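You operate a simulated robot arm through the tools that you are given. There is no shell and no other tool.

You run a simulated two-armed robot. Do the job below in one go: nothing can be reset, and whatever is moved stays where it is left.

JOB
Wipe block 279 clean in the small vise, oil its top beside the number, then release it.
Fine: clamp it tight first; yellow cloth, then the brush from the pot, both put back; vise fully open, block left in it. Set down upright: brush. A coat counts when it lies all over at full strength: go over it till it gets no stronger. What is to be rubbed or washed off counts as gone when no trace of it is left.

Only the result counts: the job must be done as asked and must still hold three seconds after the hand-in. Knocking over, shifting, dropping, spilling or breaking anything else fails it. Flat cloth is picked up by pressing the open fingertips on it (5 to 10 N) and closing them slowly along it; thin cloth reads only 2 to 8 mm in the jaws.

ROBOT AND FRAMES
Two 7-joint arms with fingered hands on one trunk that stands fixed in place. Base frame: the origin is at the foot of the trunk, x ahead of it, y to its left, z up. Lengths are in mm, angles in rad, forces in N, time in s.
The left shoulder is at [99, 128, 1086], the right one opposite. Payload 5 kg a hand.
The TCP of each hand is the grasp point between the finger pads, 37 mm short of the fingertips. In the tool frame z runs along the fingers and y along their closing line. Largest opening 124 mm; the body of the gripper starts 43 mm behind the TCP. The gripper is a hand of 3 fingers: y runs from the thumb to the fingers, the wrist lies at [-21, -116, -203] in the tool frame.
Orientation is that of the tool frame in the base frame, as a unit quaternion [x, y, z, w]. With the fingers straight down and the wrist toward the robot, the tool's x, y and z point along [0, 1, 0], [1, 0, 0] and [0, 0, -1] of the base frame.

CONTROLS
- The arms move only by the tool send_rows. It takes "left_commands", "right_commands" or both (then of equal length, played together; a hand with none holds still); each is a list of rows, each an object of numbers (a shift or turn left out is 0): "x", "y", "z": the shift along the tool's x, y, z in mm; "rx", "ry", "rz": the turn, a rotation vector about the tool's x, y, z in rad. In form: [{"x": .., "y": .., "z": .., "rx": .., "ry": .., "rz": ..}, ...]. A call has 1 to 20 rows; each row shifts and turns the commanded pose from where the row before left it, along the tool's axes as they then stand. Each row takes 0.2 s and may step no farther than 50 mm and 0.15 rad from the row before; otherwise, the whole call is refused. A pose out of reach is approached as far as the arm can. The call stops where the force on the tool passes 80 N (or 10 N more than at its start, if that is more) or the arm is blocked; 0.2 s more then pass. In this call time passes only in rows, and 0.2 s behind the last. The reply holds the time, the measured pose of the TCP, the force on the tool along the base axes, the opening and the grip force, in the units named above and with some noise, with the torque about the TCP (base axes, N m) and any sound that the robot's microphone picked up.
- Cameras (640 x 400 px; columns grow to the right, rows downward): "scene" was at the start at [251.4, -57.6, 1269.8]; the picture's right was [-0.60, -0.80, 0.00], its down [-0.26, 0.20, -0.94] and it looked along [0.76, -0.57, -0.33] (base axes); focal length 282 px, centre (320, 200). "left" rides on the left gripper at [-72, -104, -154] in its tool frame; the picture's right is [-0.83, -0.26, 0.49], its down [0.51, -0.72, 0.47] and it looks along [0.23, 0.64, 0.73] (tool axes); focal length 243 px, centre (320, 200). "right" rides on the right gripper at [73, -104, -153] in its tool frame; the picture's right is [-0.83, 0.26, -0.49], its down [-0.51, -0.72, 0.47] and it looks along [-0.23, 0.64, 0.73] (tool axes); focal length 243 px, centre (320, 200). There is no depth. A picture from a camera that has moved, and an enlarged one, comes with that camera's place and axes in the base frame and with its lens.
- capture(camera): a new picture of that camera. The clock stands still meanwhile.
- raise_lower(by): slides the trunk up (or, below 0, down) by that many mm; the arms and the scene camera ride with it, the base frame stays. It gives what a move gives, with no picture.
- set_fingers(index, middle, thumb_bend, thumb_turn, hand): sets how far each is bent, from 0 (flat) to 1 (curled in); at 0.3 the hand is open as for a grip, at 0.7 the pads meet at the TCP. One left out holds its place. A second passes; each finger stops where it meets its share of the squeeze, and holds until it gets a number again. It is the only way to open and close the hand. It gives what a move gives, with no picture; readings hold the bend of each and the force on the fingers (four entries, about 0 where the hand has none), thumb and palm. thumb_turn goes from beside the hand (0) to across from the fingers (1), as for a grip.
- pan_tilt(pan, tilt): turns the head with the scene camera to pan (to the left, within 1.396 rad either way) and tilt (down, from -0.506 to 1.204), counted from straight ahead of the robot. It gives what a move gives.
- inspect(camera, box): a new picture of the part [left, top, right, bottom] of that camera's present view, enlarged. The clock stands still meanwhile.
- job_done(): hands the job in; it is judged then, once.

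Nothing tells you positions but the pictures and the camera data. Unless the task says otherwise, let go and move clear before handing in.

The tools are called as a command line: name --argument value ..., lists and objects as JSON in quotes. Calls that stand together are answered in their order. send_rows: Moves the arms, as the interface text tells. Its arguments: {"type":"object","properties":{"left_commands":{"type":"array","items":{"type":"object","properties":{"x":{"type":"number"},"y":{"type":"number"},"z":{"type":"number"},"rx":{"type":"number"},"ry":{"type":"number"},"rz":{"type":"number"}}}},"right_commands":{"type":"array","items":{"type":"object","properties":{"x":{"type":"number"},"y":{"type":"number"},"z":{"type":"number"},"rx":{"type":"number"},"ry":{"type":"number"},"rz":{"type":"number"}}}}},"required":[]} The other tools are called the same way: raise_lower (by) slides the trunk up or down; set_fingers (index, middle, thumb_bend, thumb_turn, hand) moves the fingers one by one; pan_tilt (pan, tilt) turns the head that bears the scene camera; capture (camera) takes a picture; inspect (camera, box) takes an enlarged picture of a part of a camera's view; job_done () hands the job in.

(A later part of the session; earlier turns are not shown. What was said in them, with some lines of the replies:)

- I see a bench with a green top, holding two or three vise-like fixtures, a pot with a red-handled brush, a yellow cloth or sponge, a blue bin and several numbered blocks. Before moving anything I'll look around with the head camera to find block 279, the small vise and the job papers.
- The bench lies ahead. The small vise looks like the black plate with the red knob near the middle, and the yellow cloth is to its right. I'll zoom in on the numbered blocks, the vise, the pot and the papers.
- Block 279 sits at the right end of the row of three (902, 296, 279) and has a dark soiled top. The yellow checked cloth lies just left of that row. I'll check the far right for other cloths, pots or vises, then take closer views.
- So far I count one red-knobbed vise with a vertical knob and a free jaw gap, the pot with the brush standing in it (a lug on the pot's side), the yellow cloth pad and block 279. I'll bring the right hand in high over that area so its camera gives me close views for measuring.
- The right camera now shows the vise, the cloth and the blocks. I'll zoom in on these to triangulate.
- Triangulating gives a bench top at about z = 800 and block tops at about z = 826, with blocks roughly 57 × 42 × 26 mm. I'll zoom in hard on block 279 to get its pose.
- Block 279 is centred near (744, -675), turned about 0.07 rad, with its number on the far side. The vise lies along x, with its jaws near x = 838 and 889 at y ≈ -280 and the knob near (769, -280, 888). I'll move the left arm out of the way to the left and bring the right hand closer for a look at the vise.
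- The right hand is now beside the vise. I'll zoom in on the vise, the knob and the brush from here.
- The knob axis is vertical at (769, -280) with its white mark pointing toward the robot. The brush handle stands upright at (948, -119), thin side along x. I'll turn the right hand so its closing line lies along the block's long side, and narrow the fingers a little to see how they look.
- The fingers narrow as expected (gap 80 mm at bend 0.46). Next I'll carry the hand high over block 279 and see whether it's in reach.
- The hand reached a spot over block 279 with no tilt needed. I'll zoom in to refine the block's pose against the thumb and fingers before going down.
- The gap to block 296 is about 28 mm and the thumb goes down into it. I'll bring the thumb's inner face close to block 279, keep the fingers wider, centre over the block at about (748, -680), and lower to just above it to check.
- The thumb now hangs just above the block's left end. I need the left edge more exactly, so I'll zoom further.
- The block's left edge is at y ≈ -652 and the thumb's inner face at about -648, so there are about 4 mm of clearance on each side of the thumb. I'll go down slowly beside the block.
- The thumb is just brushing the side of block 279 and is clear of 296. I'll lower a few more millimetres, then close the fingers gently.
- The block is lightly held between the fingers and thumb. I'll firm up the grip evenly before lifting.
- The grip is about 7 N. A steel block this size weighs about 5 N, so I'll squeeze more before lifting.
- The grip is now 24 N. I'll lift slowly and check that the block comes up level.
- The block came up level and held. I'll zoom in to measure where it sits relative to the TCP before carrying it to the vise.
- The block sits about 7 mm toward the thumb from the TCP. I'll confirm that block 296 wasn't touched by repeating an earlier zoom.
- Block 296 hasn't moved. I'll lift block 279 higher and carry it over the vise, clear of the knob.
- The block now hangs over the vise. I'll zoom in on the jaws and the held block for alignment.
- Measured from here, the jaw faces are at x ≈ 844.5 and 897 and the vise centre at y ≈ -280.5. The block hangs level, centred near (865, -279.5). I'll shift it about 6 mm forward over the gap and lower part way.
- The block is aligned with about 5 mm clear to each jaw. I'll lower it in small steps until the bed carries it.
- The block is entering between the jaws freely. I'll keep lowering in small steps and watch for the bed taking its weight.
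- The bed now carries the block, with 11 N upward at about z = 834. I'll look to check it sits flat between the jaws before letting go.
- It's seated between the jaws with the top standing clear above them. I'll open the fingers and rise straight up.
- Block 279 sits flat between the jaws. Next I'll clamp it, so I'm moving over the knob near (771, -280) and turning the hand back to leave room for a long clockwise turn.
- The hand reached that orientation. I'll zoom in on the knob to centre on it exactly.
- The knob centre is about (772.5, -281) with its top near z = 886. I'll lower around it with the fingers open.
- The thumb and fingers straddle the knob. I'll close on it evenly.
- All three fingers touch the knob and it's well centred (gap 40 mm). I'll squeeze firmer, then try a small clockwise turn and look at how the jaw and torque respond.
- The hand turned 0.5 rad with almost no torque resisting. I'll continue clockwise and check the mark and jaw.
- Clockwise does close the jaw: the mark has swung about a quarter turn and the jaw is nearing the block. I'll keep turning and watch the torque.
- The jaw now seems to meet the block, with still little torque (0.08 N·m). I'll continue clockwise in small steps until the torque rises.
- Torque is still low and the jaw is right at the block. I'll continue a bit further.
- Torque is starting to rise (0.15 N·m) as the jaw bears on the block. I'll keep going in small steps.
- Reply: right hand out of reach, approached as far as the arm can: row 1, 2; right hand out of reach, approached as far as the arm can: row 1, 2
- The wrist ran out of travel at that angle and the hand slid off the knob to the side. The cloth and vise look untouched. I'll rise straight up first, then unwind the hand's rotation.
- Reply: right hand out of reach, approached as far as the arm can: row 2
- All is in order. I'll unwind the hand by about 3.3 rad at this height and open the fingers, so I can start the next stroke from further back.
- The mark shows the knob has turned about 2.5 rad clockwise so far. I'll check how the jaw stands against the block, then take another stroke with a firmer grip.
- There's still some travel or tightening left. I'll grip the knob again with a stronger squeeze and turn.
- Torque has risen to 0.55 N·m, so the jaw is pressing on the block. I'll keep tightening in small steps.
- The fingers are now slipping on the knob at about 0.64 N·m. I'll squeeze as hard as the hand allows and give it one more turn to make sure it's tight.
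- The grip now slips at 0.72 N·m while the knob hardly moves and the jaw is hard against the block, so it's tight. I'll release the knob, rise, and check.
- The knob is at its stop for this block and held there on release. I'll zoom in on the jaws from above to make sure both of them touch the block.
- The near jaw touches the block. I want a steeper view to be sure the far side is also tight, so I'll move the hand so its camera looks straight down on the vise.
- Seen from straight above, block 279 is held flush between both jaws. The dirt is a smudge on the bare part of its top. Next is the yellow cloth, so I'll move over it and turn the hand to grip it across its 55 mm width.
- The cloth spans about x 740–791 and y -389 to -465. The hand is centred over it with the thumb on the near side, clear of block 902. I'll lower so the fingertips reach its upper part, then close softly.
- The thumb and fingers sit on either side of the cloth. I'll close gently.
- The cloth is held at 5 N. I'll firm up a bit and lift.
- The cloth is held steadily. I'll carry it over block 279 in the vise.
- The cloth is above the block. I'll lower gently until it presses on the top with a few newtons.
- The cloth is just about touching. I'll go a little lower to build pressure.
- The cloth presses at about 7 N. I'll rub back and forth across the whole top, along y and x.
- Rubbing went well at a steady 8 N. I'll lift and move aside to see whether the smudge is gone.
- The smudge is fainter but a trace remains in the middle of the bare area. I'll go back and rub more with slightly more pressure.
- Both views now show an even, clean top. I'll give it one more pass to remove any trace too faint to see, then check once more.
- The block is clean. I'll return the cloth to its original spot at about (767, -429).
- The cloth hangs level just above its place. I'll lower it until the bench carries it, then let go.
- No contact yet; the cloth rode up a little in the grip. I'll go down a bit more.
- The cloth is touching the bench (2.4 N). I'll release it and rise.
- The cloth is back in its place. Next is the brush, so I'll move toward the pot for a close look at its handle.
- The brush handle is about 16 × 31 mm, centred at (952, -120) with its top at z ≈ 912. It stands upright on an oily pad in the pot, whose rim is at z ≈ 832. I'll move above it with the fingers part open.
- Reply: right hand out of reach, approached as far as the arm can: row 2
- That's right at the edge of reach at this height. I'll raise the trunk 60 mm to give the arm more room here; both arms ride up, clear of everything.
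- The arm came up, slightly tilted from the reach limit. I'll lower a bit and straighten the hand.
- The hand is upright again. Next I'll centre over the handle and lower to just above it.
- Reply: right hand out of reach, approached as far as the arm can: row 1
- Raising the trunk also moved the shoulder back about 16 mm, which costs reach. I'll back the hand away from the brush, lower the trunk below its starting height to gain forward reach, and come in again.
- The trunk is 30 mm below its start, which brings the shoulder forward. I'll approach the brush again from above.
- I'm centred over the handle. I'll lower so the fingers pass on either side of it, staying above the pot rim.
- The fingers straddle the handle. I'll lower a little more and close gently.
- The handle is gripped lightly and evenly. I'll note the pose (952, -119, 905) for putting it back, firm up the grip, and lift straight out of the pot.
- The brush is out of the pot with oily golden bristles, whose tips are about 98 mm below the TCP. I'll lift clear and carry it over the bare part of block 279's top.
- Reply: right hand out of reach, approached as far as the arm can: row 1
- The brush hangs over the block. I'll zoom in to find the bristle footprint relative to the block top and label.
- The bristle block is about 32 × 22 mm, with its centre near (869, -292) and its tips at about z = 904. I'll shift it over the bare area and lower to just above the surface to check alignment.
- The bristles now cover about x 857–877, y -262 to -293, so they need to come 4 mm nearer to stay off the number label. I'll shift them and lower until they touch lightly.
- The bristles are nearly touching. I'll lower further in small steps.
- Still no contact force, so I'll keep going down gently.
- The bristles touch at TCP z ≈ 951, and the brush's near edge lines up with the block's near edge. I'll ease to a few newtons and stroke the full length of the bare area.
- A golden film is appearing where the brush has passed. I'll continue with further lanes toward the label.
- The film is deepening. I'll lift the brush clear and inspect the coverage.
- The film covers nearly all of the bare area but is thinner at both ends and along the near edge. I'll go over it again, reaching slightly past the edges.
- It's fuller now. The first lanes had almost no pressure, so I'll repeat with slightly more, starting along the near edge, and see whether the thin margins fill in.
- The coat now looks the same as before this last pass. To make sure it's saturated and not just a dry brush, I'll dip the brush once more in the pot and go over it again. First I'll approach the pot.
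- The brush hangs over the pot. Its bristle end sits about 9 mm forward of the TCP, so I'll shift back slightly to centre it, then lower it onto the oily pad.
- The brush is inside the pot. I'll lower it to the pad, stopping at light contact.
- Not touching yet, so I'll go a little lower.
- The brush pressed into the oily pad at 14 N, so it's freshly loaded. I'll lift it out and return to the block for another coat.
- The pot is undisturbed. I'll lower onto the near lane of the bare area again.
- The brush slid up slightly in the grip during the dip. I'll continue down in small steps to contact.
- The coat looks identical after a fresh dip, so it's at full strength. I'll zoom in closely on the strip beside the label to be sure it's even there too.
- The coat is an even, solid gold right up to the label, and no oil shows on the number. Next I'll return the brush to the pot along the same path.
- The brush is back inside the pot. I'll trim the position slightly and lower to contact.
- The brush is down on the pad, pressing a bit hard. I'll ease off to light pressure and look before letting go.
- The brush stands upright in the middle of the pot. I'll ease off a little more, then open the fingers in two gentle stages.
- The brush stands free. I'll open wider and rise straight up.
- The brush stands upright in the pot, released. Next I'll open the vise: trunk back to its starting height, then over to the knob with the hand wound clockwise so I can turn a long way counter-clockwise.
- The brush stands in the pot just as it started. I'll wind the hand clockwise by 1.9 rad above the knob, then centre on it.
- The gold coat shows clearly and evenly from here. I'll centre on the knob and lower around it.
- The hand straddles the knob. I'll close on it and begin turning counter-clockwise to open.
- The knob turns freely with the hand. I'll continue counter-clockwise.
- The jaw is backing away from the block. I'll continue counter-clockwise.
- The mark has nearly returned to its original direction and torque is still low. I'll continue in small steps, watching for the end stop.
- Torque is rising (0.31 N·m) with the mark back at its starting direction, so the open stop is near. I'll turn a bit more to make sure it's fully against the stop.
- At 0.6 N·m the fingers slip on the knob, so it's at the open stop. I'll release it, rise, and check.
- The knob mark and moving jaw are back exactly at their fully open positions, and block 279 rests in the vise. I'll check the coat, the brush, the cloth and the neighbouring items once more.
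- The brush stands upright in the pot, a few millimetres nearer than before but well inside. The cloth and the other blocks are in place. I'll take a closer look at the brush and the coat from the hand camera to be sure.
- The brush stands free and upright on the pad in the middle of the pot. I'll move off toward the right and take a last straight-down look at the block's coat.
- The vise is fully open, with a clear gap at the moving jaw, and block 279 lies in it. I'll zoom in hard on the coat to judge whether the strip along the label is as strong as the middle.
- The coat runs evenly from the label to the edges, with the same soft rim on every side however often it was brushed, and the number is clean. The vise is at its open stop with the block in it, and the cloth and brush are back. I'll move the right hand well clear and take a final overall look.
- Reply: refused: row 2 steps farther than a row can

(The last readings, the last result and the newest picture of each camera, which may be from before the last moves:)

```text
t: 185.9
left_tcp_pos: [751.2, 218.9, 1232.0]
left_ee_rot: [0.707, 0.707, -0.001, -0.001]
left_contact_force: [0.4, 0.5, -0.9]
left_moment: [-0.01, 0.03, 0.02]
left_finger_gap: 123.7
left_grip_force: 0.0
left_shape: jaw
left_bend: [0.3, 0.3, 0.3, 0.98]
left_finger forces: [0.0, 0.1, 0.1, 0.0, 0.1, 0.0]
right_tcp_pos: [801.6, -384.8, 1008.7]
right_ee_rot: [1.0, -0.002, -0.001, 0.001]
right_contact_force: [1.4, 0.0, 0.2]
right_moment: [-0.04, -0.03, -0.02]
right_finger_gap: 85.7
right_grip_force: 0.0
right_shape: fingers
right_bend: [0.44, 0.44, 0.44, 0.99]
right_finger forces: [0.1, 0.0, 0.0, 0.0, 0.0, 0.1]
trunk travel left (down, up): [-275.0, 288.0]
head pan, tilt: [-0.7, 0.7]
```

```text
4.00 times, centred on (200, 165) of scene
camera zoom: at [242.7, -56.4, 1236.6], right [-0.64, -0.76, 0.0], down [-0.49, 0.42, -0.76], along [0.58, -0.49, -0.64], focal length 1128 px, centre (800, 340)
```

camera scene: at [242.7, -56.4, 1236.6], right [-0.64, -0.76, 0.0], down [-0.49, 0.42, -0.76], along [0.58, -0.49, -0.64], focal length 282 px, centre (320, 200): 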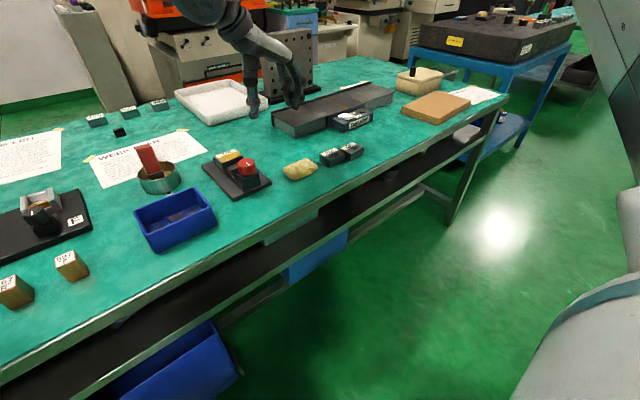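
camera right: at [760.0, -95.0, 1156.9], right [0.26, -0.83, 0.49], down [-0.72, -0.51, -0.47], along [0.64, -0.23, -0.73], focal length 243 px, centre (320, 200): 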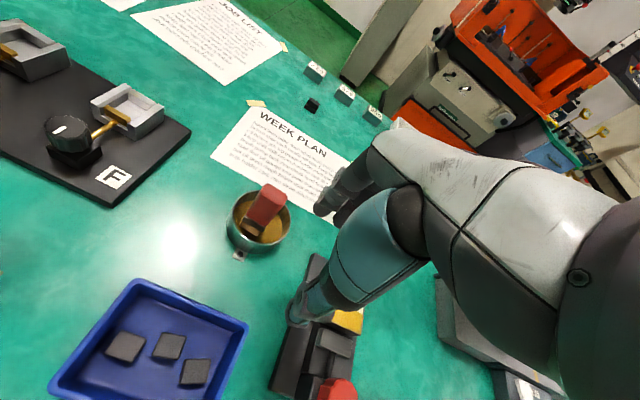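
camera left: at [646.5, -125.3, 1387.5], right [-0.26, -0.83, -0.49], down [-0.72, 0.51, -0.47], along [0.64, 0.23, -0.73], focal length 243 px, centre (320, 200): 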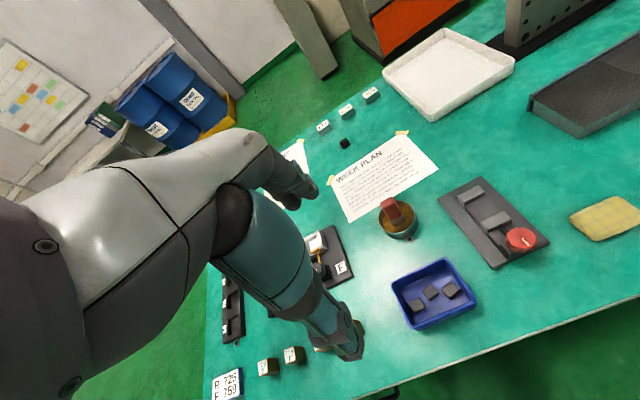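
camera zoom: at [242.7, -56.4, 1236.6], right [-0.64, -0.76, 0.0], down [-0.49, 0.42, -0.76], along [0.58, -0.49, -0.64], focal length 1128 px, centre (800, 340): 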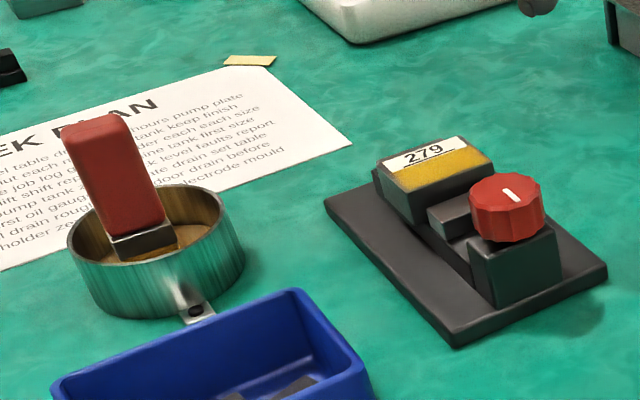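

Everything on the bench looks right. My retreat was refused because one step was too long, so I'll use smaller steps to move the hand clear.

send_rows --right_commands '[{"z": -40}, {"z": -30}, {"x": -30, "y": 30}, {"x": -30, "y": 30}, {"x": -30, "y": 30}, {"x": -30, "y": 30}, {"x": -30, "y": 30}]'

capture --camera "scene"

```text
t: 187.5
left_tcp_pos: [750.0, 216.8, 1235.5]
left_ee_rot: [0.708, 0.707, 0.001, 0.0]
left_contact_force: [-1.0, 0.1, 0.1]
left_moment: [0.06, -0.03, 0.0]
left_finger_gap: 123.5
left_grip_force: 0.1
left_shape: jaw
left_bend: [0.3, 0.3, 0.3, 0.98]
left_finger forces: [0.1, 0.0, 0.1, 0.0, 0.1, 0.1]
right_tcp_pos: [651.1, -533.6, 1076.9]
right_ee_rot: [1.0, 0.0, 0.0, -0.001]
right_contact_force: [-0.9, -0.2, 0.1]
right_moment: [0.0, -0.08, 0.02]
right_finger_gap: 85.6
right_grip_force: 0.1
right_shape: fingers
right_bend: [0.44, 0.44, 0.44, 0.99]
right_finger forces: [0.0, 0.0, 0.0, 0.0, 0.1, 0.1]
trunk travel left (down, up): [-275.0, 288.0]
head pan, tilt: [-0.7, 0.7]
```

```text
taken
camera scene: at [240.7, -57.3, 1237.1], right [-0.64, -0.76, 0.0], down [-0.49, 0.42, -0.77], along [0.59, -0.49, -0.64], focal length 282 px, centre (320, 200)
```

scene: 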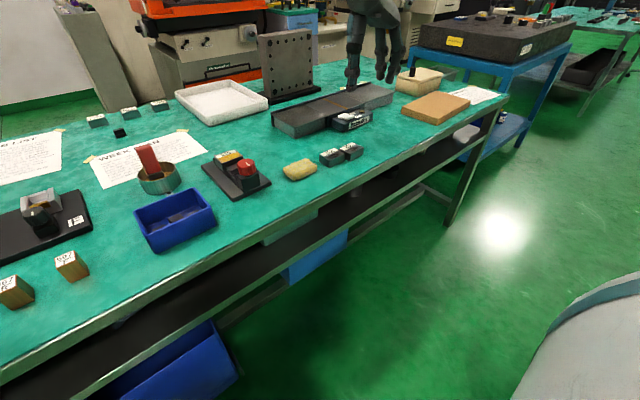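

Block 279 has been clamped, wiped clean, oiled beside its number and released, and it is lying in the fully open vise. The brush stands upright in its pot, the cloth is back in place and both hands are clear, so I'm handing the job in.

job_done

```text
The job is handed in.
```

I've handed the job in; it doesn't say yet whether it passed. Block 279 is wiped, oiled beside its number, and lying in the fully open vise.

- **Clamping:** I tightened the vise until the knob slipped in the grip at about 0.7 N·m, with both jaws flush on the block.
- **Wiping:** I rubbed the top with the yellow cloth until no trace of the smudge showed, then gave it one more pass. The cloth is back in its spot.
- **Oiling:** I coated the bare part of the top in several passes, dipping the brush again partway. It got no stronger over the last two passes, and the number has no oil on it. A rim a few millimetres wide stays faint at both ends and along the near edge. Brushing past the edges didn't change it, so I took that as the limit of the coated area.
- **Brush:** It stands upright in the pot, a few millimetres nearer the robot than it started.
- **Release:** I turned the knob back until it slipped against the open stop, and its mark is where it began.

On the first tightening stroke the wrist ran out of travel and the hand slid off the knob to the side. It touched nothing else. Blocks 902 and 296 show no sign of having moved.
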